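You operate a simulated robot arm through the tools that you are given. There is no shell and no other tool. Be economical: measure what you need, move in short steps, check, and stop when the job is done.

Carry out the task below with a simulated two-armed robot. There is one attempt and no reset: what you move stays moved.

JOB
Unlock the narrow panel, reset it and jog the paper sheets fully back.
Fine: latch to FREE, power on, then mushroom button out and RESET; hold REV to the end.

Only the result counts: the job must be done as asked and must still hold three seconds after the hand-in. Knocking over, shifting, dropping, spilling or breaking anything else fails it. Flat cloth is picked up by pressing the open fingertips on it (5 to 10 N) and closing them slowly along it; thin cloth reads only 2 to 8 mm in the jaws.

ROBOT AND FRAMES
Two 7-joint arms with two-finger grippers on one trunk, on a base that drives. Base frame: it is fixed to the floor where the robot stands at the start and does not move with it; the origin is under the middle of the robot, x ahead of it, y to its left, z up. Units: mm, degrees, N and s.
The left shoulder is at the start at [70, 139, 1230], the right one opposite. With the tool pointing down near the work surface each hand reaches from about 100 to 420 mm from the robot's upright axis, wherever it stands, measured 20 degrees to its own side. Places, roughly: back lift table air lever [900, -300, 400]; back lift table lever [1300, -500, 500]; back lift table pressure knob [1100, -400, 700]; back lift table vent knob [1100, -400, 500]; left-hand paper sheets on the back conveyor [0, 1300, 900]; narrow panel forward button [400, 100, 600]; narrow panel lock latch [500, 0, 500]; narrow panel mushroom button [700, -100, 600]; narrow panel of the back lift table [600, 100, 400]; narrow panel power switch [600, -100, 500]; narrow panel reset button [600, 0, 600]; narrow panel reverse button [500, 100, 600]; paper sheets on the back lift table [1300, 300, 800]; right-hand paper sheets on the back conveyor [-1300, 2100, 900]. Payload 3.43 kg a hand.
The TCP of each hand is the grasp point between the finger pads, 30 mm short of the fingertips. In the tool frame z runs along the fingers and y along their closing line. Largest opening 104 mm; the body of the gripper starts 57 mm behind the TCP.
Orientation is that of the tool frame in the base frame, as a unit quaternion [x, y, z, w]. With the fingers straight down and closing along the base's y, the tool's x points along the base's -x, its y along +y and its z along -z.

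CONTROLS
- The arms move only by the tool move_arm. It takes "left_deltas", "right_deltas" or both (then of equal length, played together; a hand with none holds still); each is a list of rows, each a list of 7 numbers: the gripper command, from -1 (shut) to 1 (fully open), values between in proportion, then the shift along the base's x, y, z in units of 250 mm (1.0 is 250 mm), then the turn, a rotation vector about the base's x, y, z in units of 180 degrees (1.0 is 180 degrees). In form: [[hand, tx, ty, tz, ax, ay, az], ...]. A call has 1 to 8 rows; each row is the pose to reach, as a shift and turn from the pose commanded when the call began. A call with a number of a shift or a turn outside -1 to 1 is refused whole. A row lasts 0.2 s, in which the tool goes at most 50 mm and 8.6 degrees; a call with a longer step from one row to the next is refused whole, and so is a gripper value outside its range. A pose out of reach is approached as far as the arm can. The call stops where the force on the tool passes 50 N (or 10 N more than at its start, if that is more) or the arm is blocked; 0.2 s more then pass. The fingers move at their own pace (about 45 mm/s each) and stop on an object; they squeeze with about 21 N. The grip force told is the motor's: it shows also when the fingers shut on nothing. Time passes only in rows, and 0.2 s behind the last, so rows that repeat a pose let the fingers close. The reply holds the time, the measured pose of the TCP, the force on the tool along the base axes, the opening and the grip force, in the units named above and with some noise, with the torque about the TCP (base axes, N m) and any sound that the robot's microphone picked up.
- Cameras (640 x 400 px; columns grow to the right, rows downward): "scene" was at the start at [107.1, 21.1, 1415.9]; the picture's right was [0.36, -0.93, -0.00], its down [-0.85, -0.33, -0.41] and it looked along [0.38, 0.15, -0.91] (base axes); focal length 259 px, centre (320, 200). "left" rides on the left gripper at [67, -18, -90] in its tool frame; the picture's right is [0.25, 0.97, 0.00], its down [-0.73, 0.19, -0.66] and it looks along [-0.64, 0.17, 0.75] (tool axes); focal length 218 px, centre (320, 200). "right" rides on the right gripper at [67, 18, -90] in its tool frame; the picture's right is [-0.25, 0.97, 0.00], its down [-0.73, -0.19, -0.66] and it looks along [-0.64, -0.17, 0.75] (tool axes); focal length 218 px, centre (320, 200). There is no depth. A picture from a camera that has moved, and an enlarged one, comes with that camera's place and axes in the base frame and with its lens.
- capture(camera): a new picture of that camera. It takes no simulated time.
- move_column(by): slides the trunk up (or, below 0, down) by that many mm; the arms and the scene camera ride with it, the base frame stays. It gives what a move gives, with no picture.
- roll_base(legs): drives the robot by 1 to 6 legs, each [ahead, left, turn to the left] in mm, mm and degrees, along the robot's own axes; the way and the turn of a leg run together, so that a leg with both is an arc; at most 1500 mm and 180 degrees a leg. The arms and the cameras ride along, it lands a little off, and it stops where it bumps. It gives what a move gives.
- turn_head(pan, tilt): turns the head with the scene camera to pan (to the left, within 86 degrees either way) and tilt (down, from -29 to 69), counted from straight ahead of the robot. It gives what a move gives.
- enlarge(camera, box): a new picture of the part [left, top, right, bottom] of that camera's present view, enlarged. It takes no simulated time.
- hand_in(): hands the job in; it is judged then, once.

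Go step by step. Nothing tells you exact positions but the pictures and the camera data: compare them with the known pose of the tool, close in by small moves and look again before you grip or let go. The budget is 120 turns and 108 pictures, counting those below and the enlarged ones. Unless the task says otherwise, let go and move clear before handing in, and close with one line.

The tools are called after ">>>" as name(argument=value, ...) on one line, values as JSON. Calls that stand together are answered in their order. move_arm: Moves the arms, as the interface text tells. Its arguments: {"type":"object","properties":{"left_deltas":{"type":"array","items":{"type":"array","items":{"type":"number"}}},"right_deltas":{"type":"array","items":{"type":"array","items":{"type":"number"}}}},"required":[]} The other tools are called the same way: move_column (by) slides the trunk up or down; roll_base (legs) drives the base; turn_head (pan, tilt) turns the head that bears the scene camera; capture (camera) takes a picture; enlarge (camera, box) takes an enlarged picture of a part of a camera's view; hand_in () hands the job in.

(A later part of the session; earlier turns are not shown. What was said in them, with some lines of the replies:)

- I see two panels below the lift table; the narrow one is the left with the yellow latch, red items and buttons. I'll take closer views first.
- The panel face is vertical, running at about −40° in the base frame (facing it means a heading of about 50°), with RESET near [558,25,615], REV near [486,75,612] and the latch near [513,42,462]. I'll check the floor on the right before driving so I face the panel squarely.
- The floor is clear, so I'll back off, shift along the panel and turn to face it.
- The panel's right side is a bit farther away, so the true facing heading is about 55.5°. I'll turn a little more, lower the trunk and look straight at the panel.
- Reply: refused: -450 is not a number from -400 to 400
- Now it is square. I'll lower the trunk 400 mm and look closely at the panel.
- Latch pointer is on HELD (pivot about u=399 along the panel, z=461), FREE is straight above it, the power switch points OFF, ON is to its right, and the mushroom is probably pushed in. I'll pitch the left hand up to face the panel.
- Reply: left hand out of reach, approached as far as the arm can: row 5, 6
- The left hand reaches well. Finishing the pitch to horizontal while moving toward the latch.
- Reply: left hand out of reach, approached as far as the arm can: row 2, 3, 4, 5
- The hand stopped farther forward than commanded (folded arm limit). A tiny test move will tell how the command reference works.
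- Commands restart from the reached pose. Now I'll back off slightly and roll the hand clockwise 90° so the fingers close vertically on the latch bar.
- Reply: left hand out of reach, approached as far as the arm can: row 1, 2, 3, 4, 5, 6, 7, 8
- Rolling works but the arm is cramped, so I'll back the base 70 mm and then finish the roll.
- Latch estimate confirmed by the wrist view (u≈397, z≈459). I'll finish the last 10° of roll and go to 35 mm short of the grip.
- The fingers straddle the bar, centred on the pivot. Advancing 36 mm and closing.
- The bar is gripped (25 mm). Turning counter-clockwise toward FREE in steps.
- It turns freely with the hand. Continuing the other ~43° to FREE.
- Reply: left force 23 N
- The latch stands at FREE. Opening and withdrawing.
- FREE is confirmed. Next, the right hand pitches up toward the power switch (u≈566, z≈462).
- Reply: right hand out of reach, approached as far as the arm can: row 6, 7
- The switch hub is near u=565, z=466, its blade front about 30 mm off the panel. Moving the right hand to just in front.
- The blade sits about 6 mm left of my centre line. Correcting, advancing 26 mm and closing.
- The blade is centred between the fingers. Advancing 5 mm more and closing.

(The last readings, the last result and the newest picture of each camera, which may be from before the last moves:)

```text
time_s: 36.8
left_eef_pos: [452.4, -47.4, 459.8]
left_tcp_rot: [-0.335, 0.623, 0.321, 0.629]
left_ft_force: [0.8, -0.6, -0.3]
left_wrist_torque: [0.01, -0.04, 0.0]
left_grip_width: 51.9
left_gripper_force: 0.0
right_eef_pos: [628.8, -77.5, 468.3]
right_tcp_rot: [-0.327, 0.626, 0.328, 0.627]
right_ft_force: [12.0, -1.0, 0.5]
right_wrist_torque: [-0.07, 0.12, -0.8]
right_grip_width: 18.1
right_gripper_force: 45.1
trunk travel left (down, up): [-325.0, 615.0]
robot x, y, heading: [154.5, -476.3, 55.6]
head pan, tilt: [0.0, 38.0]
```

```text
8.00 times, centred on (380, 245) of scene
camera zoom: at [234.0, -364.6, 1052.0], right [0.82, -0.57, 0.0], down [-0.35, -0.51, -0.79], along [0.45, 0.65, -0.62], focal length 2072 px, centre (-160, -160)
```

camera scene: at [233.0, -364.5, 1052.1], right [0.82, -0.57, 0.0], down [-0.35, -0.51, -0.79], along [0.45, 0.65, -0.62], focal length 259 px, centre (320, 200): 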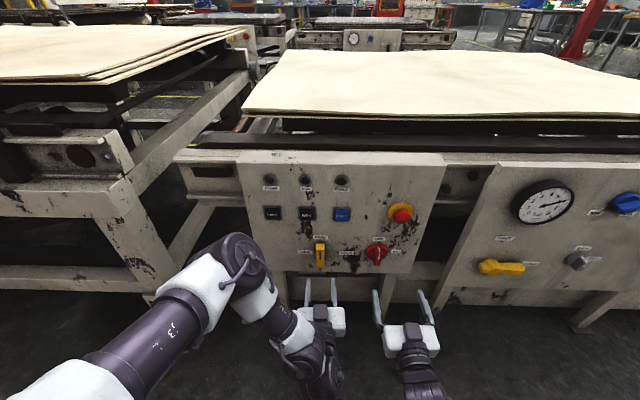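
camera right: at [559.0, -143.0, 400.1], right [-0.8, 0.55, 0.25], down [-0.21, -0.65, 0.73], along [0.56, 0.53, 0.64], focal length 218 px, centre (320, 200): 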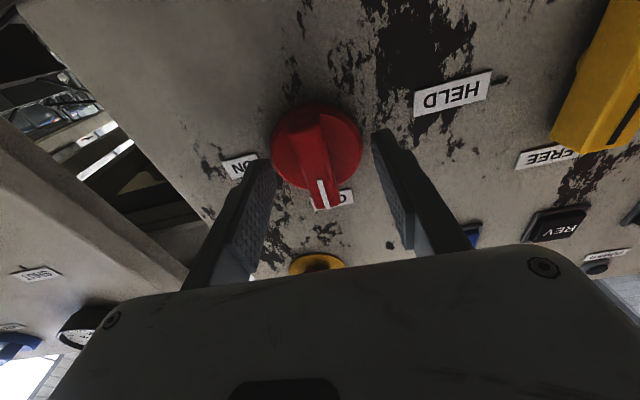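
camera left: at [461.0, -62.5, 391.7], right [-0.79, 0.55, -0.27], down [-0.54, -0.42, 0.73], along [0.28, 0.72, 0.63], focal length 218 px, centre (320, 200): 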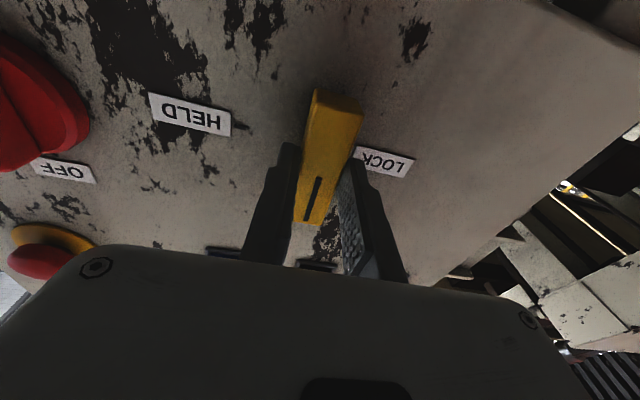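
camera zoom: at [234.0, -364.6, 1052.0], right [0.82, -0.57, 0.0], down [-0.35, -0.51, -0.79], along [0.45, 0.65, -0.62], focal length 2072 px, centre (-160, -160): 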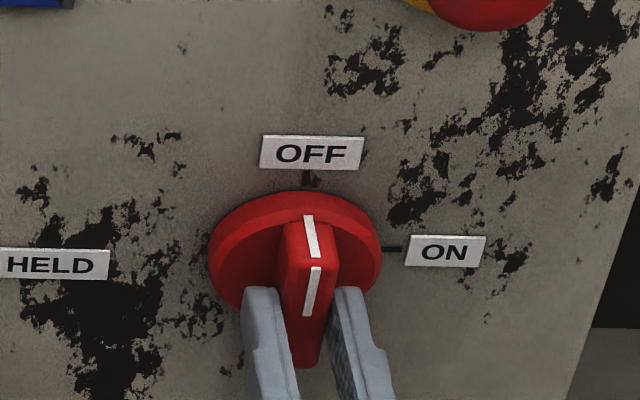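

Gripped at 18 mm. Turning clockwise toward ON.

>>> move_arm(right_deltas=[[-1, 0, 0, 0, 0.0252, 0.0366, 0], [-1, 0, 0, 0, 0.0504, 0.0732, 0], [-1, 0, 0, 0, 0.0756, 0.1098, 0], [-1, 0, 0, 0, 0.1008, 0.1464, 0], [-1, 0, 0, 0, 0.126, 0.183, 0], [-1, 0, 0, 0, 0.1512, 0.2196, 0]])

>>> enlarge(camera="scene", box=[340, 220, 420, 270])

```text
time_s: 38.2
left_eef_pos: [452.4, -48.8, 459.8]
left_tcp_rot: [-0.336, 0.623, 0.322, 0.629]
left_ft_force: [0.3, 0.5, 0.1]
left_wrist_torque: [-0.04, -0.02, 0.01]
left_grip_width: 52.2
left_gripper_force: 0.0
right_eef_pos: [628.3, -76.6, 468.5]
right_tcp_rot: [-0.043, 0.704, 0.557, 0.438]
right_ft_force: [7.7, -1.0, 6.3]
right_wrist_torque: [0.43, -0.34, -1.53]
right_grip_width: 18.2
right_gripper_force: 45.5
trunk travel left (down, up): [-325.0, 615.0]
robot x, y, heading: [155.2, -476.0, 55.6]
head pan, tilt: [0.0, 38.0]
```

```text
8.00 times, centred on (380, 245) of scene
camera zoom: at [232.9, -365.0, 1052.2], right [0.82, -0.57, 0.0], down [-0.35, -0.51, -0.79], along [0.45, 0.65, -0.62], focal length 2072 px, centre (-160, -160)
```

zoom: 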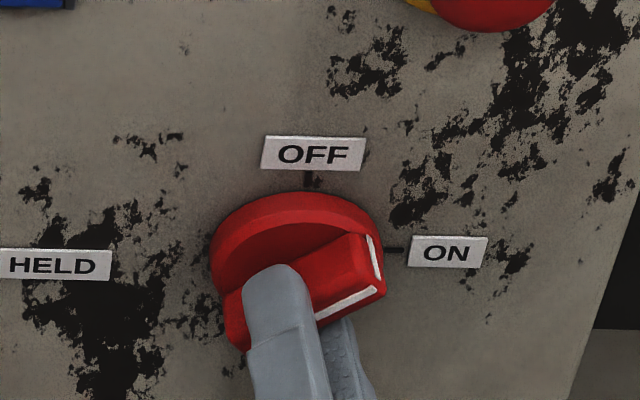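

>>> move_arm(right_deltas=[[-1, 0, 0, 0, 0.0252, 0.0366, 0], [-1, 0, 0, 0, 0.0504, 0.0732, 0], [-1, 0, 0, 0, 0.0756, 0.1098, 0], [-1, 0, 0, 0, 0.1008, 0.1464, 0], [-1, 0, 0, 0, 0.126, 0.183, 0], [-1, 0, 0, 0, 0.126, 0.183, 0]])

>>> enlarge(camera="scene", box=[230, 150, 470, 300])

```text
time_s: 39.6
left_eef_pos: [453.1, -48.1, 460.7]
left_tcp_rot: [-0.337, 0.622, 0.321, 0.63]
left_ft_force: [0.4, -0.8, -0.6]
left_wrist_torque: [-0.01, 0.02, -0.04]
left_grip_width: 52.0
left_gripper_force: 0.1
right_eef_pos: [626.7, -74.8, 470.9]
right_tcp_rot: [0.198, 0.677, 0.674, 0.221]
right_ft_force: [12.4, 7.5, 20.6]
right_wrist_torque: [0.11, -0.12, -0.19]
right_grip_width: 17.7
right_gripper_force: 44.7
trunk travel left (down, up): [-325.0, 615.0]
robot x, y, heading: [154.8, -479.0, 55.6]
head pan, tilt: [0.0, 38.0]
```

```text
2.67 times, centred on (350, 225) of scene
camera zoom: at [232.1, -365.5, 1052.5], right [0.82, -0.57, 0.0], down [-0.35, -0.51, -0.79], along [0.45, 0.65, -0.61], focal length 690 px, centre (240, 133)
```

zoom: 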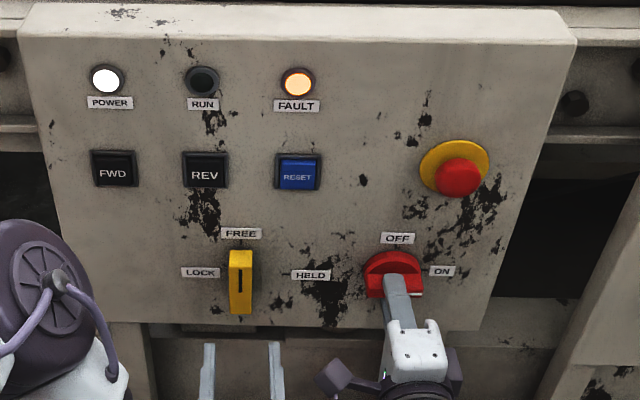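

POWER is lit and FAULT too (the mushroom is in). Releasing the switch and withdrawing.

>>> move_arm(right_deltas=[[0, 0, 0, 0, 0, 0, 0], [0, 0, 0, 0, 0, 0, 0], [0, 0, 0, 0, 0, 0, 0], [0, -0.06, -0.09, 0, 0, 0, 0], [0, -0.12, -0.18, 0, 0, 0, 0], [0, -0.181, -0.264, 0, 0, 0, 0], [0, -0.181, -0.264, 0, 0, 0, 0]])

>>> enlarge(camera="scene", box=[320, 180, 448, 260])

>>> capture(camera="right")

```text
time_s: 41.2
left_eef_pos: [452.8, -47.0, 459.1]
left_tcp_rot: [-0.337, 0.622, 0.321, 0.629]
left_ft_force: [-0.3, -0.3, -0.7]
left_wrist_torque: [0.0, 0.0, 0.03]
left_grip_width: 51.9
left_gripper_force: 0.2
right_eef_pos: [581.2, -142.8, 466.0]
right_tcp_rot: [0.198, 0.679, 0.671, 0.222]
right_ft_force: [0.0, -0.4, -0.3]
right_wrist_torque: [0.03, 0.0, 0.02]
right_grip_width: 52.3
right_gripper_force: 0.1
trunk travel left (down, up): [-325.0, 615.0]
robot x, y, heading: [154.7, -475.1, 55.4]
head pan, tilt: [0.0, 38.0]
```

```text
5.00 times, centred on (384, 220) of scene
camera zoom: at [233.0, -364.4, 1052.1], right [0.82, -0.57, 0.0], down [-0.35, -0.51, -0.79], along [0.45, 0.65, -0.62], focal length 1295 px, centre (0, 100)
```

zoom: 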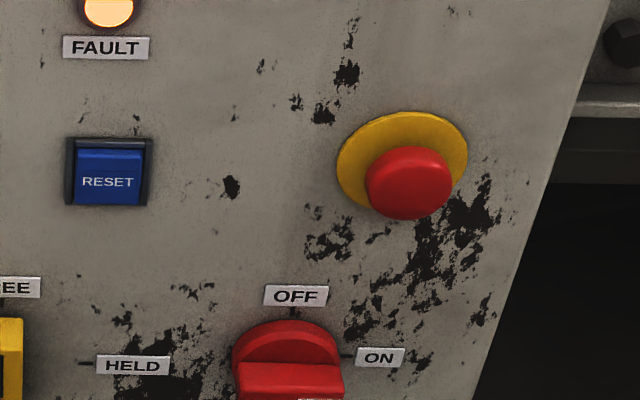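

```text
71 pictures are left
camera right: at [474.4, -177.0, 481.9], right [0.18, -0.13, 0.98], down [0.23, -0.96, -0.17], along [0.96, 0.26, -0.14], focal length 218 px, centre (320, 200)
```

right: 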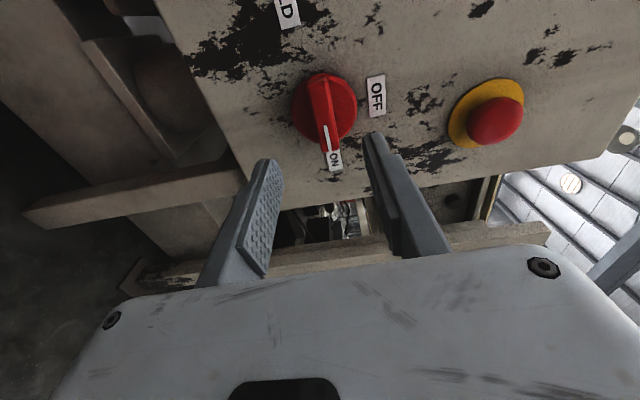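

The mushroom head (about 44 mm across) is near u=603, z=620, front about 25 mm off the panel. I'll raise the right hand to it and unroll so the fingers close horizontally.

>>> move_arm(right_deltas=[[0.5, 0.0, 0.0, 0.077, -0.0252, -0.0366, 0], [0.5, 0.03, 0.006, 0.154, -0.0504, -0.0732, 0], [0.5, 0.07, 0.012, 0.231, -0.0756, -0.1098, 0], [0.5, 0.1, 0.018, 0.308, -0.1008, -0.1464, 0], [0.5, 0.135, 0.024, 0.385, -0.126, -0.183, 0], [0.5, 0.17, 0.032, 0.462, -0.1512, -0.2196, 0], [0.5, 0.205, 0.04, 0.54, -0.1764, -0.2562, 0], [0.5, 0.241, 0.048, 0.616, -0.2016, -0.2928, 0]])

>>> move_arm(right_deltas=[[0.5, 0, 0, 0, -0.023, -0.034, 0], [0.5, 0, 0, 0, -0.044, -0.064, 0], [0.5, 0, 0, 0, -0.044, -0.064, 0]])

>>> enlarge(camera="scene", box=[320, 180, 448, 260])

>>> capture(camera="right")

```text
time_s: 43.0
left_eef_pos: [452.1, -47.5, 459.8]
left_tcp_rot: [-0.335, 0.623, 0.32, 0.63]
left_ft_force: [-0.2, 0.4, -0.1]
left_wrist_torque: [-0.03, -0.02, 0.05]
left_grip_width: 52.3
left_gripper_force: 0.0
right_eef_pos: [644.0, -128.7, 620.4]
right_tcp_rot: [-0.192, 0.68, 0.451, 0.545]
right_ft_force: [0.2, 1.2, 0.0]
right_wrist_torque: [0.04, 0.0, -0.01]
right_grip_width: 78.1
right_gripper_force: 0.1
trunk travel left (down, up): [-325.0, 615.0]
robot x, y, heading: [153.7, -477.9, 55.5]
head pan, tilt: [0.0, 38.0]
```

```text
time_s: 43.8
left_eef_pos: [452.3, -48.0, 459.5]
left_tcp_rot: [-0.337, 0.622, 0.321, 0.629]
left_ft_force: [0.4, 1.2, -0.5]
left_wrist_torque: [0.0, 0.0, -0.02]
left_grip_width: 51.9
left_gripper_force: 0.0
right_eef_pos: [643.7, -130.4, 620.2]
right_tcp_rot: [-0.274, 0.651, 0.383, 0.595]
right_ft_force: [-0.1, -0.2, 1.3]
right_wrist_torque: [0.01, -0.02, -0.04]
right_grip_width: 77.9
right_gripper_force: 0.1
trunk travel left (down, up): [-325.0, 615.0]
robot x, y, heading: [155.7, -471.5, 55.6]
head pan, tilt: [0.0, 38.0]
```

```text
5.00 times, centred on (384, 220) of scene
camera zoom: at [233.0, -364.4, 1052.1], right [0.82, -0.57, 0.0], down [-0.35, -0.51, -0.79], along [0.45, 0.65, -0.62], focal length 1295 px, centre (0, 100)
```

zoom: 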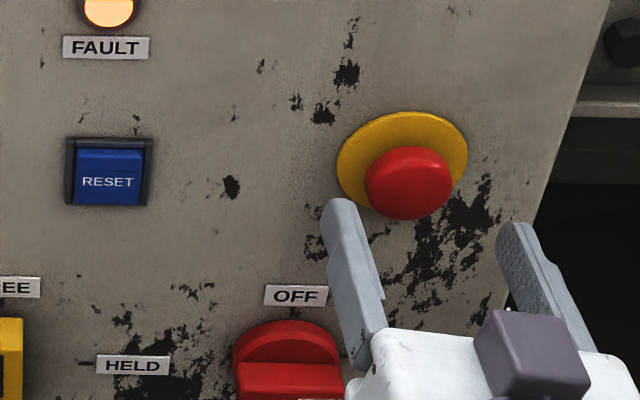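

```text
69 pictures are left
camera right: at [568.3, -185.6, 557.0], right [-0.75, 0.51, 0.42], down [-0.11, -0.72, 0.68], along [0.65, 0.47, 0.6], focal length 218 px, centre (320, 200)
```

right: 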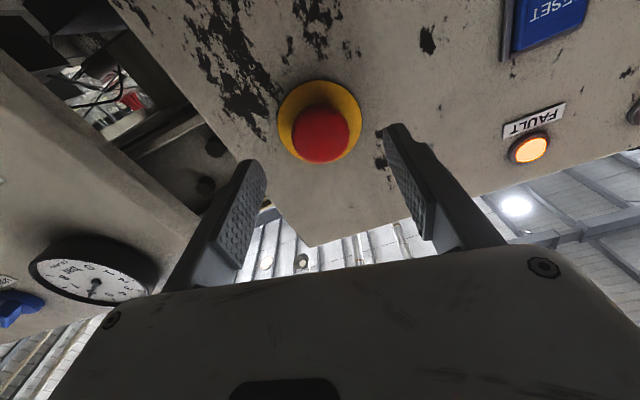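

Centred within 3 mm. Advancing 43 mm around the head and closing.

>>> move_arm(right_deltas=[[0.5, 0.04, 0.07, -0.008, 0, 0, 0], [0.5, 0.065, 0.112, -0.008, 0, 0, 0], [0.5, 0.087, 0.149, -0.008, 0, 0, 0], [0.5, 0.087, 0.149, -0.008, 0, 0, 0]])

>>> move_arm(right_deltas=[[0, 0, 0, 0, 0, 0, 0], [-0.5, 0, 0, 0, 0, 0, 0], [-1, 0, 0, 0, 0, 0, 0], [-1, 0, 0, 0, 0, 0, 0]])

>>> enlarge(camera="scene", box=[320, 180, 448, 260])

>>> capture(camera="right")

```text
time_s: 44.8
left_eef_pos: [452.6, -47.5, 460.5]
left_tcp_rot: [-0.336, 0.623, 0.32, 0.63]
left_ft_force: [0.9, -0.1, -0.1]
left_wrist_torque: [0.02, 0.01, -0.01]
left_grip_width: 51.8
left_gripper_force: 0.1
right_eef_pos: [665.9, -93.8, 619.2]
right_tcp_rot: [-0.272, 0.652, 0.383, 0.595]
right_ft_force: [-0.2, -0.8, -0.3]
right_wrist_torque: [-0.02, 0.0, 0.01]
right_grip_width: 78.0
right_gripper_force: 0.0
trunk travel left (down, up): [-325.0, 615.0]
robot x, y, heading: [152.9, -479.4, 55.6]
head pan, tilt: [0.0, 38.0]
```

```text
time_s: 45.8
left_eef_pos: [453.6, -46.8, 459.6]
left_tcp_rot: [-0.335, 0.623, 0.321, 0.63]
left_ft_force: [-0.7, -0.3, 0.6]
left_wrist_torque: [0.0, -0.02, 0.03]
left_grip_width: 52.1
left_gripper_force: 0.1
right_eef_pos: [666.8, -93.8, 619.0]
right_tcp_rot: [-0.271, 0.653, 0.383, 0.595]
right_ft_force: [8.7, -1.1, 0.6]
right_wrist_torque: [-0.04, 0.0, -0.15]
right_grip_width: 39.9
right_gripper_force: 42.8
trunk travel left (down, up): [-325.0, 615.0]
robot x, y, heading: [155.5, -476.7, 55.5]
head pan, tilt: [0.0, 38.0]
```

```text
5.00 times, centred on (384, 220) of scene
camera zoom: at [234.0, -364.6, 1052.0], right [0.82, -0.57, 0.0], down [-0.35, -0.51, -0.79], along [0.45, 0.65, -0.62], focal length 1295 px, centre (0, 100)
```

zoom: 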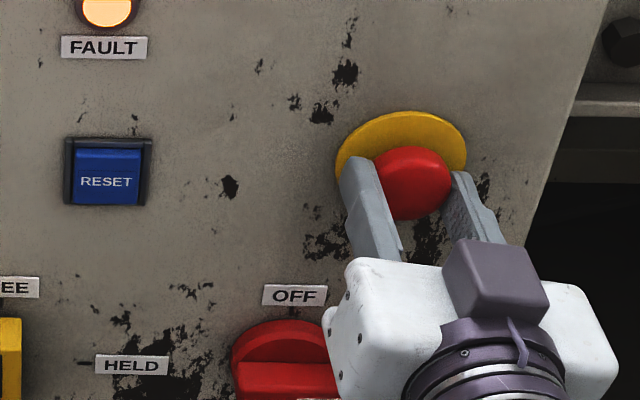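

```text
67 pictures are left
camera right: at [591.5, -150.2, 555.6], right [-0.75, 0.52, 0.42], down [-0.11, -0.72, 0.68], along [0.66, 0.46, 0.6], focal length 218 px, centre (320, 200)
```

right: 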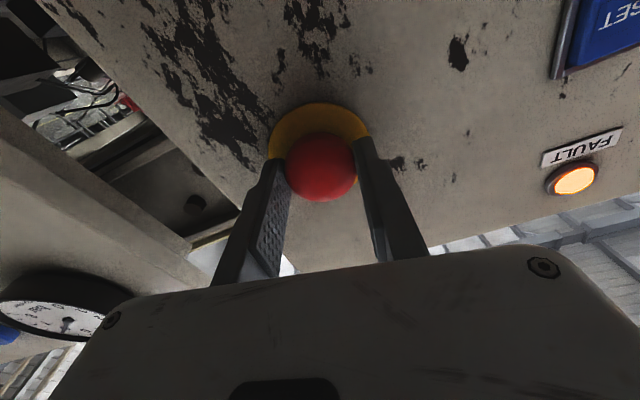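

The head is held. First a gentle pull of 10 mm.

>>> move_arm(right_deltas=[[-1, -0.006, -0.009, 0, 0, 0, 0], [-1, -0.012, -0.018, 0, 0, 0, 0], [-1, -0.018, -0.026, 0, 0, 0, 0], [-1, -0.023, -0.034, 0, 0, 0, 0]])

>>> enlarge(camera="scene", box=[320, 160, 448, 240])

```text
time_s: 46.8
left_eef_pos: [453.9, -47.5, 459.2]
left_tcp_rot: [-0.336, 0.623, 0.32, 0.629]
left_ft_force: [-0.2, 0.9, -0.4]
left_wrist_torque: [-0.01, 0.0, -0.02]
left_grip_width: 52.1
left_gripper_force: 0.1
right_eef_pos: [661.3, -101.3, 618.7]
right_tcp_rot: [-0.271, 0.652, 0.382, 0.596]
right_ft_force: [27.8, 8.5, 4.7]
right_wrist_torque: [-0.07, -0.06, -0.31]
right_grip_width: 40.3
right_gripper_force: 45.0
trunk travel left (down, up): [-325.0, 615.0]
robot x, y, heading: [156.2, -474.7, 55.5]
head pan, tilt: [0.0, 38.0]
```

```text
5.00 times, centred on (384, 200) of scene
camera zoom: at [235.4, -363.7, 1052.0], right [0.82, -0.57, 0.0], down [-0.35, -0.51, -0.79], along [0.45, 0.65, -0.62], focal length 1295 px, centre (0, 200)
```

zoom: 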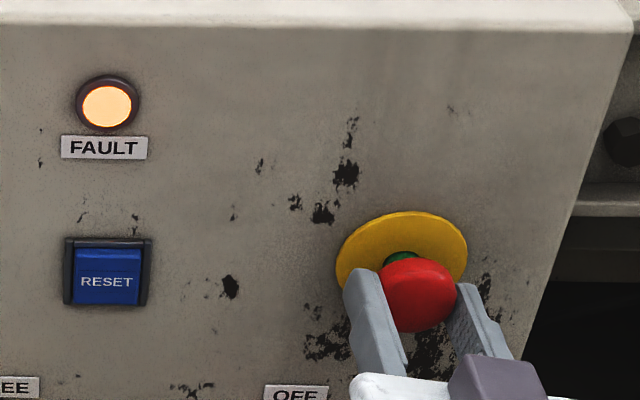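

The head came out and a green collar shows. I'll pull 3 mm more, then release and see whether it stays out.

>>> move_arm(right_deltas=[[-1, -0.007, -0.01, 0, 0, 0, 0], [0.5, -0.007, -0.01, 0, 0, 0, 0], [0.5, -0.007, -0.01, 0, 0, 0, 0], [0.5, -0.007, -0.01, 0, 0, 0, 0], [0.5, -0.06, -0.09, 0, 0, 0, 0], [0.5, -0.12, -0.18, 0, 0, 0, 0], [0.5, -0.181, -0.264, 0, 0, 0, 0], [0.5, -0.181, -0.264, 0, 0, 0, 0]])

>>> enlarge(camera="scene", box=[230, 150, 470, 300])

>>> enlarge(camera="scene", box=[360, 180, 440, 230])

```text
time_s: 48.6
left_eef_pos: [453.1, -46.7, 460.5]
left_tcp_rot: [-0.336, 0.623, 0.32, 0.63]
left_ft_force: [0.2, 0.2, 0.6]
left_wrist_torque: [-0.02, -0.01, 0.0]
left_grip_width: 52.0
left_gripper_force: 0.1
right_eef_pos: [613.8, -166.5, 618.6]
right_tcp_rot: [-0.273, 0.652, 0.383, 0.595]
right_ft_force: [-0.4, 0.2, 1.2]
right_wrist_torque: [0.02, -0.02, -0.02]
right_grip_width: 78.2
right_gripper_force: 0.1
trunk travel left (down, up): [-325.0, 615.0]
robot x, y, heading: [152.5, -477.4, 55.5]
head pan, tilt: [0.0, 38.0]
```

```text
2.67 times, centred on (350, 225) of scene
camera zoom: at [233.0, -364.5, 1052.1], right [0.82, -0.57, 0.0], down [-0.35, -0.51, -0.79], along [0.45, 0.65, -0.62], focal length 690 px, centre (240, 133)
```

zoom: 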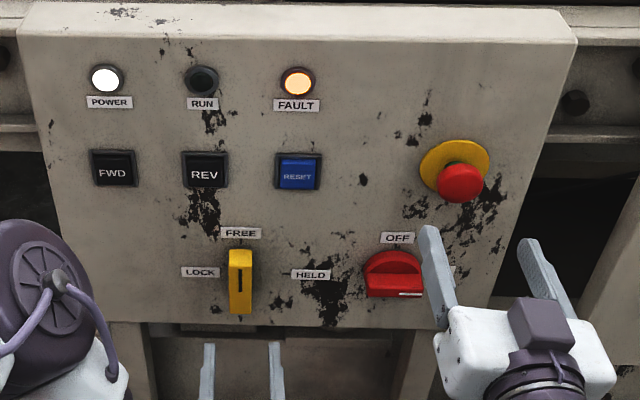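

```text
8.00 times, centred on (400, 205) of scene
camera zoom: at [233.0, -364.5, 1052.1], right [0.82, -0.57, 0.0], down [-0.35, -0.51, -0.79], along [0.45, 0.65, -0.62], focal length 2072 px, centre (-320, 160)
```

zoom: 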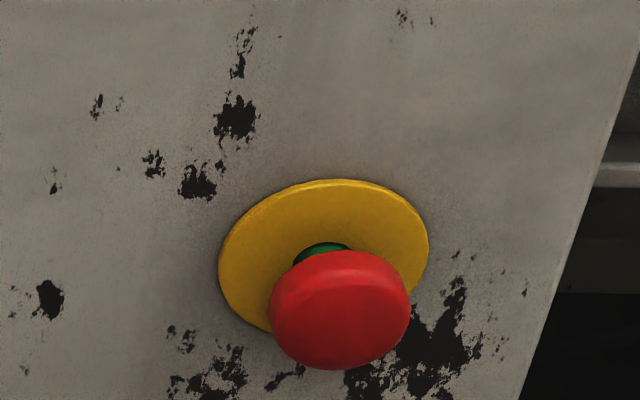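

The mushroom stays out with its green collar. Now the left hand, shut, goes in front of RESET (u≈454, z≈611).

>>> move_arm(left_deltas=[[-1, 0.05, -0.02, 0.151, 0, 0, 0], [-1, 0.1, -0.03, 0.302, 0, 0, 0], [-1, 0.16, -0.02, 0.453, 0, 0, 0], [-1, 0.22, 0.0, 0.604, 0, 0, 0], [-1, 0.284, 0.033, 0.604, 0, 0, 0], [-1, 0.284, 0.033, 0.604, 0, 0, 0], [-1, 0.284, 0.033, 0.604, 0, 0, 0]])

>>> enlarge(camera="scene", box=[240, 150, 400, 250])

>>> capture(camera="left")

```text
time_s: 50.2
left_eef_pos: [520.7, -41.0, 611.1]
left_tcp_rot: [-0.335, 0.623, 0.32, 0.63]
left_ft_force: [-0.1, 0.7, -0.5]
left_wrist_torque: [0.0, 0.0, 0.0]
left_grip_width: 0.0
left_gripper_force: 21.2
right_eef_pos: [613.7, -167.7, 618.0]
right_tcp_rot: [-0.273, 0.652, 0.383, 0.595]
right_ft_force: [1.3, 0.3, -0.3]
right_wrist_torque: [0.01, 0.0, -0.02]
right_grip_width: 78.0
right_gripper_force: 0.0
trunk travel left (down, up): [-325.0, 615.0]
robot x, y, heading: [153.8, -474.2, 55.4]
head pan, tilt: [0.0, 38.0]
```

```text
4.00 times, centred on (320, 200) of scene
camera zoom: at [232.9, -364.5, 1052.1], right [0.82, -0.57, 0.0], down [-0.35, -0.51, -0.79], along [0.45, 0.65, -0.62], focal length 1036 px, centre (320, 200)
```

zoom: 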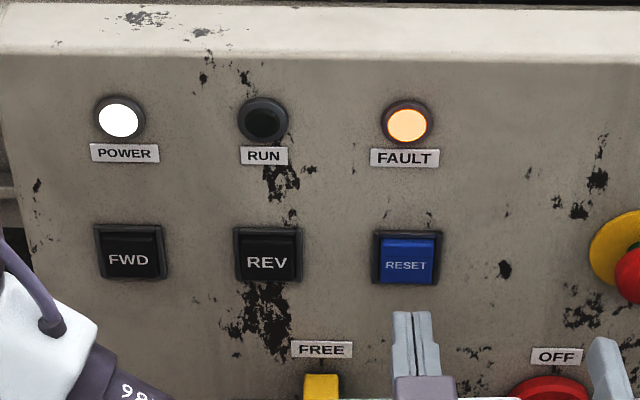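

```text
62 pictures are left
camera left: at [483.7, -125.4, 543.6], right [-0.79, 0.55, -0.28], down [-0.54, -0.42, 0.73], along [0.28, 0.72, 0.63], focal length 218 px, centre (320, 200)
```

left: 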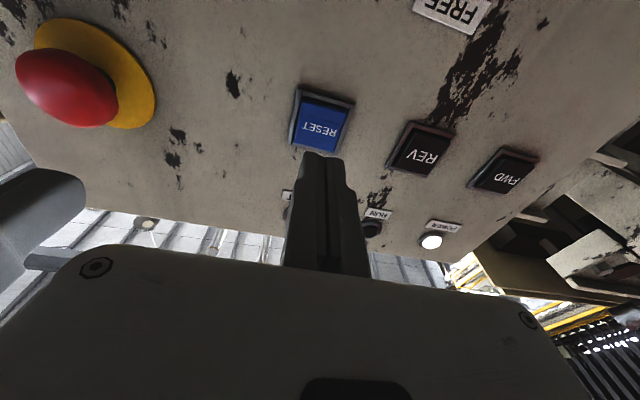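

Aligned with RESET. Advancing in steps to press it.

>>> move_arm(left_deltas=[[-1, 0.045, 0.066, -0.01, 0, 0, 0], [-1, 0.068, 0.099, -0.01, 0, 0, 0], [-1, 0.077, 0.112, -0.01, 0, 0, 0], [-1, 0.086, 0.125, -0.01, 0, 0, 0]])

>>> enlarge(camera="scene", box=[240, 150, 400, 250])

```text
time_s: 51.2
left_eef_pos: [542.3, -9.3, 607.9]
left_tcp_rot: [-0.337, 0.622, 0.32, 0.63]
left_ft_force: [0.5, 0.4, 0.8]
left_wrist_torque: [0.03, -0.01, 0.0]
left_grip_width: 0.0
left_gripper_force: 21.2
right_eef_pos: [615.0, -166.3, 618.8]
right_tcp_rot: [-0.274, 0.652, 0.384, 0.594]
right_ft_force: [-0.4, 0.4, -0.6]
right_wrist_torque: [0.01, -0.01, -0.01]
right_grip_width: 78.1
right_gripper_force: 0.1
trunk travel left (down, up): [-325.0, 615.0]
robot x, y, heading: [152.0, -474.9, 55.5]
head pan, tilt: [0.0, 38.0]
```

```text
4.00 times, centred on (320, 200) of scene
camera zoom: at [233.0, -364.4, 1052.1], right [0.82, -0.57, 0.0], down [-0.35, -0.51, -0.79], along [0.45, 0.65, -0.62], focal length 1036 px, centre (320, 200)
```

zoom: 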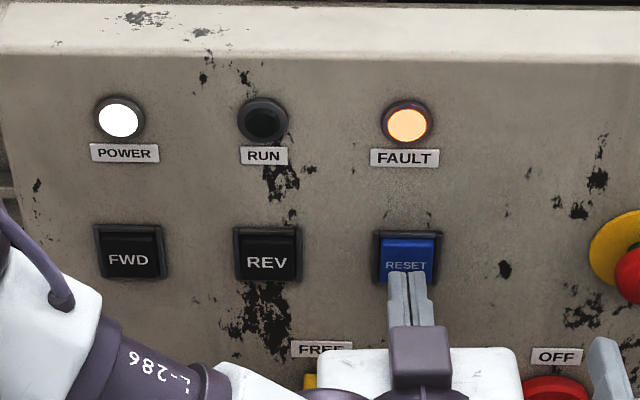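

No contact yet; pressing on a few mm further.

>>> move_arm(left_deltas=[[-1, 0.007, 0.01, 0.004, 0, 0, 0], [-1, 0.0136, 0.0198, 0.004, 0, 0, 0], [-1, 0.0181, 0.0264, 0.004, 0, 0, 0], [-1, 0.0181, 0.0264, 0.004, 0, 0, 0]])

>>> enlarge(camera="scene", box=[240, 150, 400, 250])

```text
time_s: 52.2
left_eef_pos: [548.7, -2.0, 609.4]
left_tcp_rot: [-0.336, 0.623, 0.321, 0.629]
left_ft_force: [0.0, -0.3, -0.2]
left_wrist_torque: [0.02, -0.02, 0.02]
left_grip_width: 0.1
left_gripper_force: 21.0
right_eef_pos: [615.3, -167.5, 618.3]
right_tcp_rot: [-0.274, 0.651, 0.384, 0.594]
right_ft_force: [0.9, -0.5, 0.2]
right_wrist_torque: [-0.01, 0.03, -0.04]
right_grip_width: 77.7
right_gripper_force: 0.0
trunk travel left (down, up): [-325.0, 615.0]
robot x, y, heading: [148.9, -475.7, 55.4]
head pan, tilt: [0.0, 38.0]
```

```text
4.00 times, centred on (320, 200) of scene
camera zoom: at [233.0, -364.4, 1052.1], right [0.82, -0.57, 0.0], down [-0.35, -0.51, -0.79], along [0.45, 0.65, -0.62], focal length 1036 px, centre (320, 200)
```

zoom: 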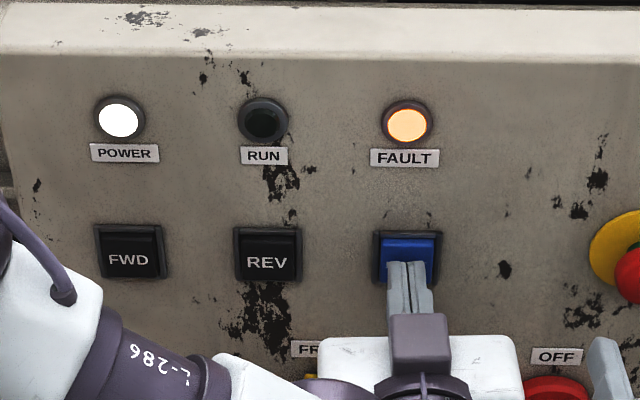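

Still free of contact; the panel is slightly deeper than estimated. Continuing gently.

>>> move_arm(left_deltas=[[-1, 0.0068, 0.0099, -0.008, 0, 0, 0], [-1, 0.0113, 0.0165, -0.008, 0, 0, 0], [-1, 0.0158, 0.0231, -0.008, 0, 0, 0], [-1, 0.0203, 0.0297, -0.008, 0, 0, 0], [-1, 0.0203, 0.0297, -0.008, 0, 0, 0]])

>>> enlarge(camera="scene", box=[240, 150, 400, 250])

```text
time_s: 53.4
left_eef_pos: [553.3, 5.6, 607.7]
left_tcp_rot: [-0.335, 0.623, 0.321, 0.629]
left_ft_force: [-10.6, -10.7, -4.6]
left_wrist_torque: [-0.09, 0.06, -0.01]
left_grip_width: 6.1
left_gripper_force: 35.2
right_eef_pos: [614.5, -166.8, 619.1]
right_tcp_rot: [-0.272, 0.652, 0.383, 0.595]
right_ft_force: [0.4, -0.1, -0.2]
right_wrist_torque: [-0.03, -0.05, -0.02]
right_grip_width: 78.1
right_gripper_force: 0.0
trunk travel left (down, up): [-325.0, 615.0]
robot x, y, heading: [154.7, -475.2, 55.3]
head pan, tilt: [0.0, 38.0]
heard: click
```

```text
4.00 times, centred on (320, 200) of scene
camera zoom: at [232.1, -365.1, 1052.1], right [0.82, -0.57, 0.0], down [-0.35, -0.51, -0.79], along [0.45, 0.65, -0.62], focal length 1036 px, centre (320, 200)
```

zoom: 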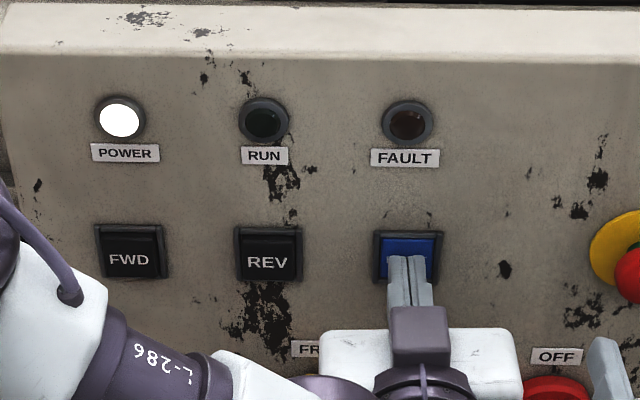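

RESET clicked and FAULT is out. Withdrawing and moving 92 mm left to REV.

>>> move_arm(left_deltas=[[-1, -0.05, -0.07, 0, 0, 0, 0], [-1, -0.102, -0.148, 0, 0, 0, 0], [-1, -0.2, -0.08, 0, 0, 0, 0], [-1, -0.3, -0.01, 0, 0, 0, 0], [-1, -0.405, 0.06, 0, 0, 0, 0], [-1, -0.405, 0.06, 0, 0, 0, 0]])

>>> capture(camera="scene")

>>> enlarge(camera="scene", box=[240, 150, 400, 250])

>>> capture(camera="left")

```text
time_s: 54.8
left_eef_pos: [452.5, 20.9, 607.4]
left_tcp_rot: [-0.336, 0.623, 0.32, 0.63]
left_ft_force: [0.3, 0.0, -0.4]
left_wrist_torque: [0.0, 0.02, -0.01]
left_grip_width: 0.0
left_gripper_force: 35.0
right_eef_pos: [613.2, -167.4, 618.1]
right_tcp_rot: [-0.273, 0.652, 0.383, 0.595]
right_ft_force: [0.1, -0.5, -0.6]
right_wrist_torque: [0.0, -0.05, 0.03]
right_grip_width: 78.1
right_gripper_force: 0.0
trunk travel left (down, up): [-325.0, 615.0]
robot x, y, heading: [155.0, -477.6, 55.5]
head pan, tilt: [0.0, 38.0]
```

```text
58 pictures are left
camera scene: at [233.0, -364.4, 1052.1], right [0.82, -0.57, 0.0], down [-0.35, -0.51, -0.79], along [0.45, 0.65, -0.62], focal length 259 px, centre (320, 200)
```

scene: 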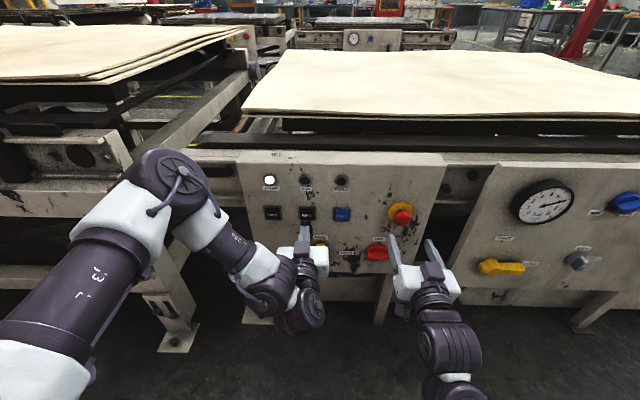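

```text
4.00 times, centred on (320, 200) of scene
camera zoom: at [233.0, -364.4, 1052.1], right [0.82, -0.57, 0.0], down [-0.35, -0.51, -0.79], along [0.45, 0.65, -0.62], focal length 1036 px, centre (320, 200)
```

zoom: 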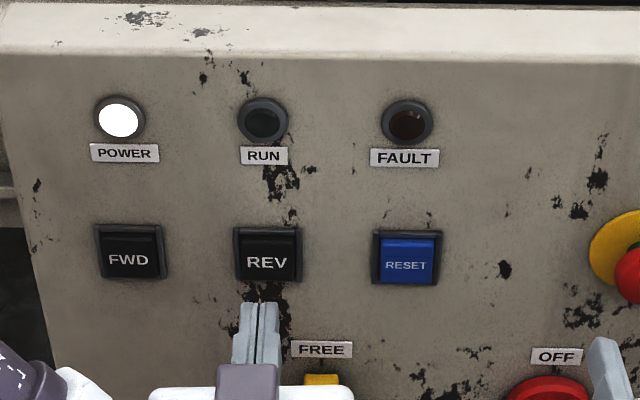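

```text
56 pictures are left
camera left: at [414.9, -63.9, 539.9], right [-0.79, 0.55, -0.28], down [-0.54, -0.42, 0.73], along [0.28, 0.72, 0.63], focal length 218 px, centre (320, 200)
```

left: 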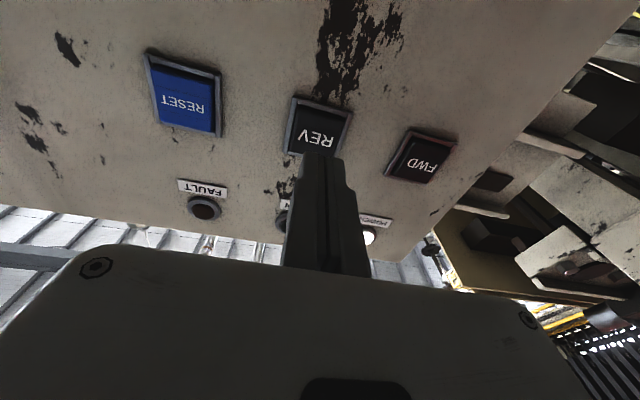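

REV is 3 mm right of my centre line. Advancing to press and hold it.

>>> move_arm(left_deltas=[[-1, 0.055, 0.059, 0, 0, 0, 0], [-1, 0.0915, 0.112, 0, 0, 0, 0], [-1, 0.103, 0.128, 0, 0, 0, 0], [-1, 0.11, 0.138, 0, 0, 0, 0], [-1, 0.114, 0.145, 0, 0, 0, 0], [-1, 0.114, 0.145, 0, 0, 0, 0]])

>>> capture(camera="scene")

```text
time_s: 56.2
left_eef_pos: [480.8, 55.0, 608.7]
left_tcp_rot: [-0.336, 0.623, 0.321, 0.63]
left_ft_force: [-3.3, -5.4, -0.8]
left_wrist_torque: [-0.02, 0.03, -0.05]
left_grip_width: 6.2
left_gripper_force: 35.0
right_eef_pos: [613.5, -166.9, 618.7]
right_tcp_rot: [-0.273, 0.651, 0.383, 0.595]
right_ft_force: [-0.3, -0.1, 0.5]
right_wrist_torque: [0.02, 0.01, 0.01]
right_grip_width: 78.1
right_gripper_force: 0.1
trunk travel left (down, up): [-325.0, 615.0]
robot x, y, heading: [155.0, -473.2, 55.7]
head pan, tilt: [0.0, 38.0]
heard: click
```

```text
55 pictures are left
camera scene: at [232.5, -365.0, 1052.2], right [0.82, -0.57, 0.0], down [-0.35, -0.51, -0.79], along [0.45, 0.65, -0.62], focal length 259 px, centre (320, 200)
```

scene: 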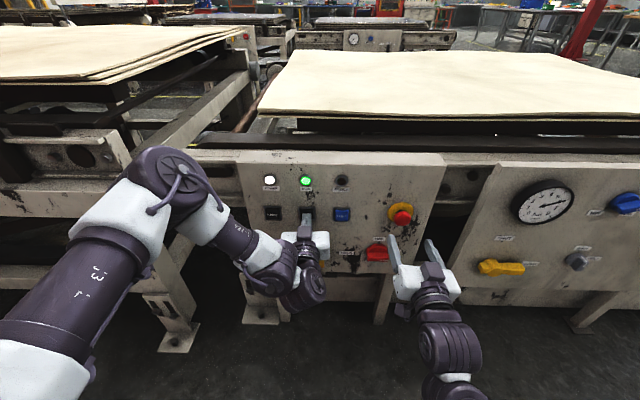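

RUN is lit and the sheets are moving right (reverse). Pushing 1.5 mm more and holding.

>>> move_arm(left_deltas=[[-1, 0.0034, 0.005, 0, 0, 0, 0], [-1, 0.0034, 0.005, 0, 0, 0, 0], [-1, 0.0034, 0.005, 0, 0, 0, 0], [-1, 0.0034, 0.005, 0, 0, 0, 0], [-1, 0.0034, 0.005, 0, 0, 0, 0], [-1, 0.0034, 0.005, 0, 0, 0, 0], [-1, 0.0034, 0.005, 0, 0, 0, 0], [-1, 0.0034, 0.005, 0, 0, 0, 0]])

>>> capture(camera="scene")

```text
time_s: 58.0
left_eef_pos: [481.4, 56.7, 606.9]
left_tcp_rot: [-0.336, 0.623, 0.321, 0.63]
left_ft_force: [-7.3, -14.1, -2.1]
left_wrist_torque: [-0.02, 0.01, -0.13]
left_grip_width: 6.1
left_gripper_force: 34.9
right_eef_pos: [613.1, -166.6, 618.7]
right_tcp_rot: [-0.273, 0.651, 0.384, 0.595]
right_ft_force: [0.1, 1.0, -0.8]
right_wrist_torque: [-0.03, 0.02, 0.04]
right_grip_width: 78.0
right_gripper_force: 0.1
trunk travel left (down, up): [-325.0, 615.0]
robot x, y, heading: [153.1, -475.3, 55.7]
head pan, tilt: [0.0, 38.0]
```

```text
54 pictures are left
camera scene: at [232.5, -365.6, 1052.2], right [0.82, -0.57, 0.0], down [-0.35, -0.51, -0.79], along [0.45, 0.65, -0.61], focal length 259 px, centre (320, 200)
```

scene: 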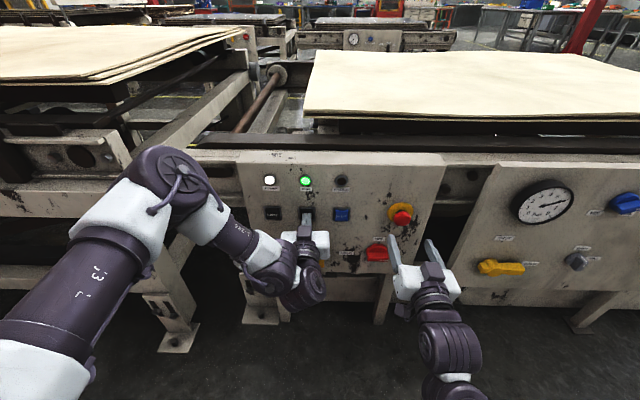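

Sheets keep moving. Holding REV.

>>> move_arm(left_deltas=[[-1, 0, 0, 0, 0, 0, 0], [-1, 0, 0, 0, 0, 0, 0], [-1, 0, 0, 0, 0, 0, 0], [-1, 0, 0, 0, 0, 0, 0], [-1, 0, 0, 0, 0, 0, 0], [-1, 0, 0, 0, 0, 0, 0], [-1, 0, 0, 0, 0, 0, 0], [-1, 0, 0, 0, 0, 0, 0]])

>>> capture(camera="scene")

```text
time_s: 59.8
left_eef_pos: [480.7, 57.5, 608.1]
left_tcp_rot: [-0.335, 0.623, 0.321, 0.63]
left_ft_force: [-5.7, -14.6, -3.0]
left_wrist_torque: [-0.01, 0.02, -0.09]
left_grip_width: 6.2
left_gripper_force: 35.0
right_eef_pos: [613.1, -167.2, 619.7]
right_tcp_rot: [-0.273, 0.651, 0.384, 0.595]
right_ft_force: [0.5, -0.2, -0.2]
right_wrist_torque: [0.0, -0.01, 0.03]
right_grip_width: 78.0
right_gripper_force: 0.0
trunk travel left (down, up): [-325.0, 615.0]
robot x, y, heading: [153.1, -475.5, 55.3]
head pan, tilt: [0.0, 38.0]
```

```text
53 pictures are left
camera scene: at [232.5, -365.6, 1052.3], right [0.82, -0.57, 0.0], down [-0.35, -0.51, -0.79], along [0.45, 0.65, -0.61], focal length 259 px, centre (320, 200)
```

scene: 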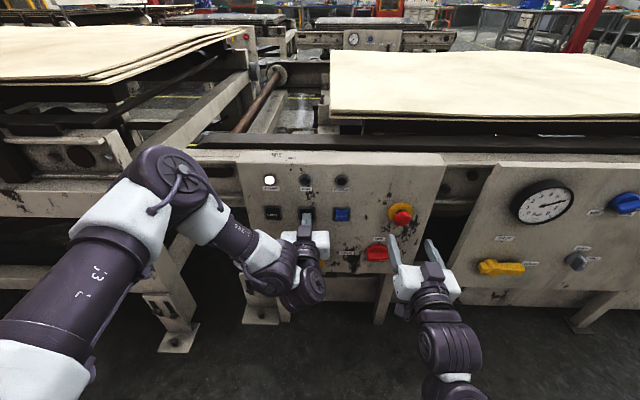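

RUN went off while the button is still pressed, which suggests the end stop. I'll hold a bit longer and compare.

>>> move_arm(left_deltas=[[-1, 0.0045, 0.0066, 0, 0, 0, 0], [-1, 0.0045, 0.0066, 0, 0, 0, 0], [-1, 0.0045, 0.0066, 0, 0, 0, 0], [-1, 0.0045, 0.0066, 0, 0, 0, 0], [-1, 0.0045, 0.0066, 0, 0, 0, 0]])

>>> capture(camera="scene")

```text
time_s: 61.0
left_eef_pos: [481.2, 57.9, 608.4]
left_tcp_rot: [-0.336, 0.622, 0.321, 0.63]
left_ft_force: [-13.3, -18.2, -1.9]
left_wrist_torque: [-0.05, 0.01, -0.04]
left_grip_width: 6.0
left_gripper_force: 34.7
right_eef_pos: [613.3, -167.2, 619.6]
right_tcp_rot: [-0.274, 0.651, 0.384, 0.595]
right_ft_force: [0.5, -0.3, 0.1]
right_wrist_torque: [-0.03, 0.01, -0.02]
right_grip_width: 77.9
right_gripper_force: 0.0
trunk travel left (down, up): [-325.0, 615.0]
robot x, y, heading: [155.1, -480.3, 55.3]
head pan, tilt: [0.0, 38.0]
```

```text
52 pictures are left
camera scene: at [231.9, -366.0, 1052.3], right [0.82, -0.57, 0.0], down [-0.35, -0.51, -0.79], along [0.45, 0.65, -0.61], focal length 259 px, centre (320, 200)
```

scene: 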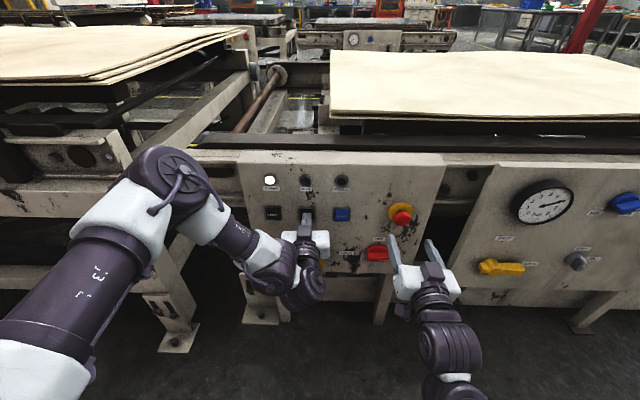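

The sheets are stationary with REV pressed. Looking at the right end to confirm they are at the stop.

>>> turn_head(pan=-40, tilt=25)

>>> capture(camera="scene")

```text
time_s: 62.1
left_eef_pos: [482.2, 58.2, 608.6]
left_tcp_rot: [-0.335, 0.623, 0.32, 0.63]
left_ft_force: [-14.3, -18.2, -1.7]
left_wrist_torque: [-0.03, 0.04, -0.04]
left_grip_width: 5.9
left_gripper_force: 34.7
right_eef_pos: [613.7, -167.5, 619.3]
right_tcp_rot: [-0.272, 0.652, 0.383, 0.595]
right_ft_force: [-1.0, 0.2, 0.4]
right_wrist_torque: [0.04, -0.01, 0.03]
right_grip_width: 78.1
right_gripper_force: 0.1
trunk travel left (down, up): [-325.0, 615.0]
robot x, y, heading: [153.6, -476.3, 55.7]
head pan, tilt: [-40.0, 25.0]
```

```text
51 pictures are left
camera scene: at [271.7, -412.4, 1072.6], right [0.27, -0.96, 0.0], down [-0.41, -0.11, -0.91], along [0.87, 0.24, -0.42], focal length 259 px, centre (320, 200)
```

scene: 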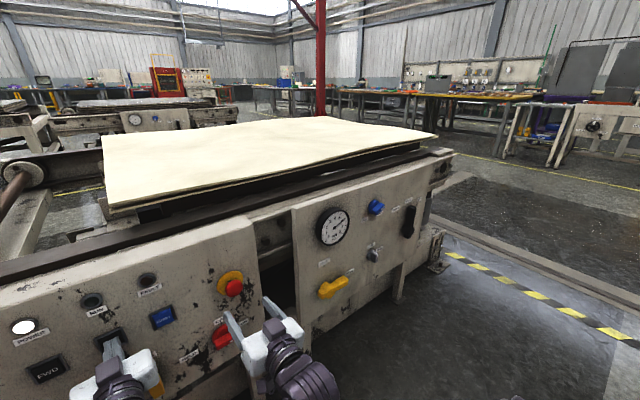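

The sheets sit at the right-hand end. A quick release and re-press will confirm that it's the end limit.

>>> move_arm(left_deltas=[[-1, -0.023, -0.033, 0, 0, 0, 0], [-1, -0.035, -0.05, 0, 0, 0, 0], [-1, -0.035, -0.05, 0, 0, 0, 0], [-1, -0.011, -0.016, 0, 0, 0, 0], [-1, 0.0, 0.0, 0, 0, 0, 0], [-1, 0.002, 0.003, 0, 0, 0, 0], [-1, 0.002, 0.003, 0, 0, 0, 0]])

>>> capture(camera="scene")

```text
time_s: 63.7
left_eef_pos: [481.9, 58.3, 606.9]
left_tcp_rot: [-0.335, 0.623, 0.32, 0.63]
left_ft_force: [-12.4, -17.3, -0.5]
left_wrist_torque: [0.0, 0.02, -0.03]
left_grip_width: 5.8
left_gripper_force: 34.4
right_eef_pos: [612.4, -168.2, 620.0]
right_tcp_rot: [-0.272, 0.651, 0.383, 0.596]
right_ft_force: [-0.8, -0.6, 0.2]
right_wrist_torque: [-0.01, -0.02, -0.01]
right_grip_width: 78.0
right_gripper_force: 0.1
trunk travel left (down, up): [-325.0, 615.0]
robot x, y, heading: [155.0, -480.7, 55.6]
head pan, tilt: [-40.0, 25.0]
heard: click
```

```text
50 pictures are left
camera scene: at [271.6, -412.8, 1072.6], right [0.27, -0.96, 0.0], down [-0.41, -0.11, -0.91], along [0.87, 0.24, -0.42], focal length 259 px, centre (320, 200)
```

scene: 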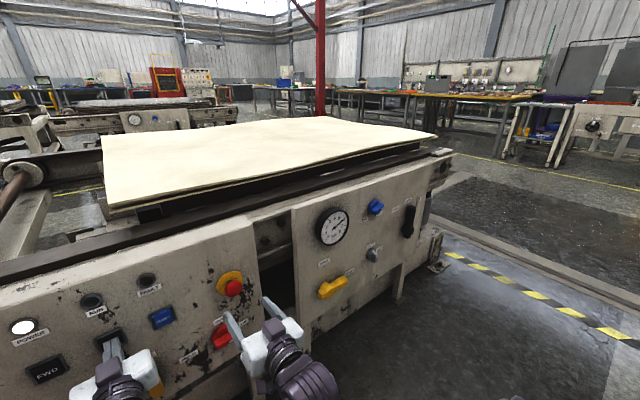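

Pressing again moves nothing, so the sheets are at the end stop. Withdrawing both hands.

>>> move_arm(left_deltas=[[-1, -0.05, -0.073, 0, 0, 0, 0], [-1, -0.1, -0.146, 0, 0, 0, 0], [-1, -0.15, -0.22, 0, 0, 0, 0], [-1, -0.18, -0.263, 0, 0, 0, 0], [-1, -0.18, -0.263, 0, 0, 0, 0]])

>>> turn_head(pan=0, tilt=38)

>>> capture(camera="scene")

>>> enlarge(camera="scene", box=[230, 150, 470, 300])

```text
time_s: 64.9
left_eef_pos: [438.3, -4.3, 608.4]
left_tcp_rot: [-0.337, 0.622, 0.32, 0.63]
left_ft_force: [-0.1, -0.9, -0.1]
left_wrist_torque: [-0.01, -0.01, 0.0]
left_grip_width: 0.0
left_gripper_force: 34.8
right_eef_pos: [613.7, -167.1, 619.0]
right_tcp_rot: [-0.272, 0.652, 0.383, 0.595]
right_ft_force: [-0.5, 0.0, -0.2]
right_wrist_torque: [0.04, -0.01, 0.02]
right_grip_width: 78.1
right_gripper_force: 0.1
trunk travel left (down, up): [-325.0, 615.0]
robot x, y, heading: [153.4, -477.1, 55.7]
head pan, tilt: [-40.0, 25.0]
```

```text
time_s: 65.9
left_eef_pos: [437.7, -5.3, 608.0]
left_tcp_rot: [-0.337, 0.623, 0.321, 0.63]
left_ft_force: [0.1, 1.2, -0.1]
left_wrist_torque: [-0.03, 0.0, 0.01]
left_grip_width: 0.0
left_gripper_force: 34.7
right_eef_pos: [614.0, -167.0, 618.0]
right_tcp_rot: [-0.272, 0.652, 0.383, 0.595]
right_ft_force: [0.6, -0.6, -0.3]
right_wrist_torque: [-0.02, 0.01, -0.01]
right_grip_width: 78.0
right_gripper_force: 0.0
trunk travel left (down, up): [-325.0, 615.0]
robot x, y, heading: [156.1, -475.4, 55.3]
head pan, tilt: [0.0, 38.0]
```

```text
49 pictures are left
camera scene: at [233.0, -364.5, 1052.1], right [0.82, -0.57, 0.0], down [-0.35, -0.51, -0.79], along [0.45, 0.65, -0.62], focal length 259 px, centre (320, 200)
```

scene: 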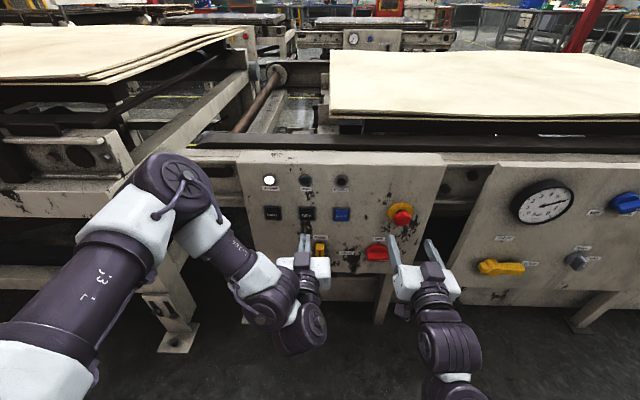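

```text
2.67 times, centred on (350, 225) of scene
camera zoom: at [233.0, -364.5, 1052.1], right [0.82, -0.57, 0.0], down [-0.35, -0.51, -0.79], along [0.45, 0.65, -0.62], focal length 690 px, centre (240, 133)
```

zoom: 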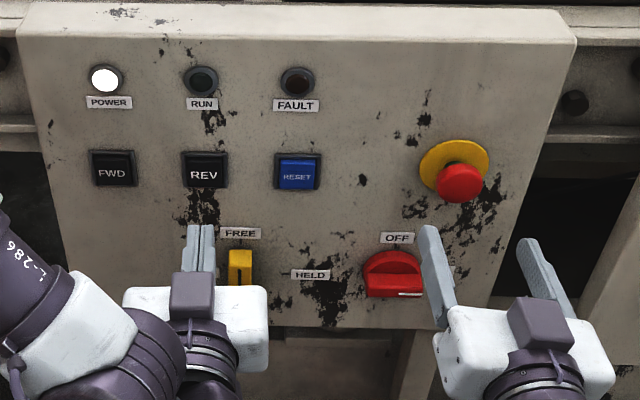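

The latch is at FREE, power is on, the mushroom is out, FAULT is cleared, the sheets are at the end and both hands are clear. Handing in.

>>> hand_in()

```text
The job is handed in.
```

The narrow panel is unlocked (latch at FREE), switched on and reset with the mushroom button out, and the paper sheets are jogged back to the reverse end stop. Both hands were clear at hand-in.
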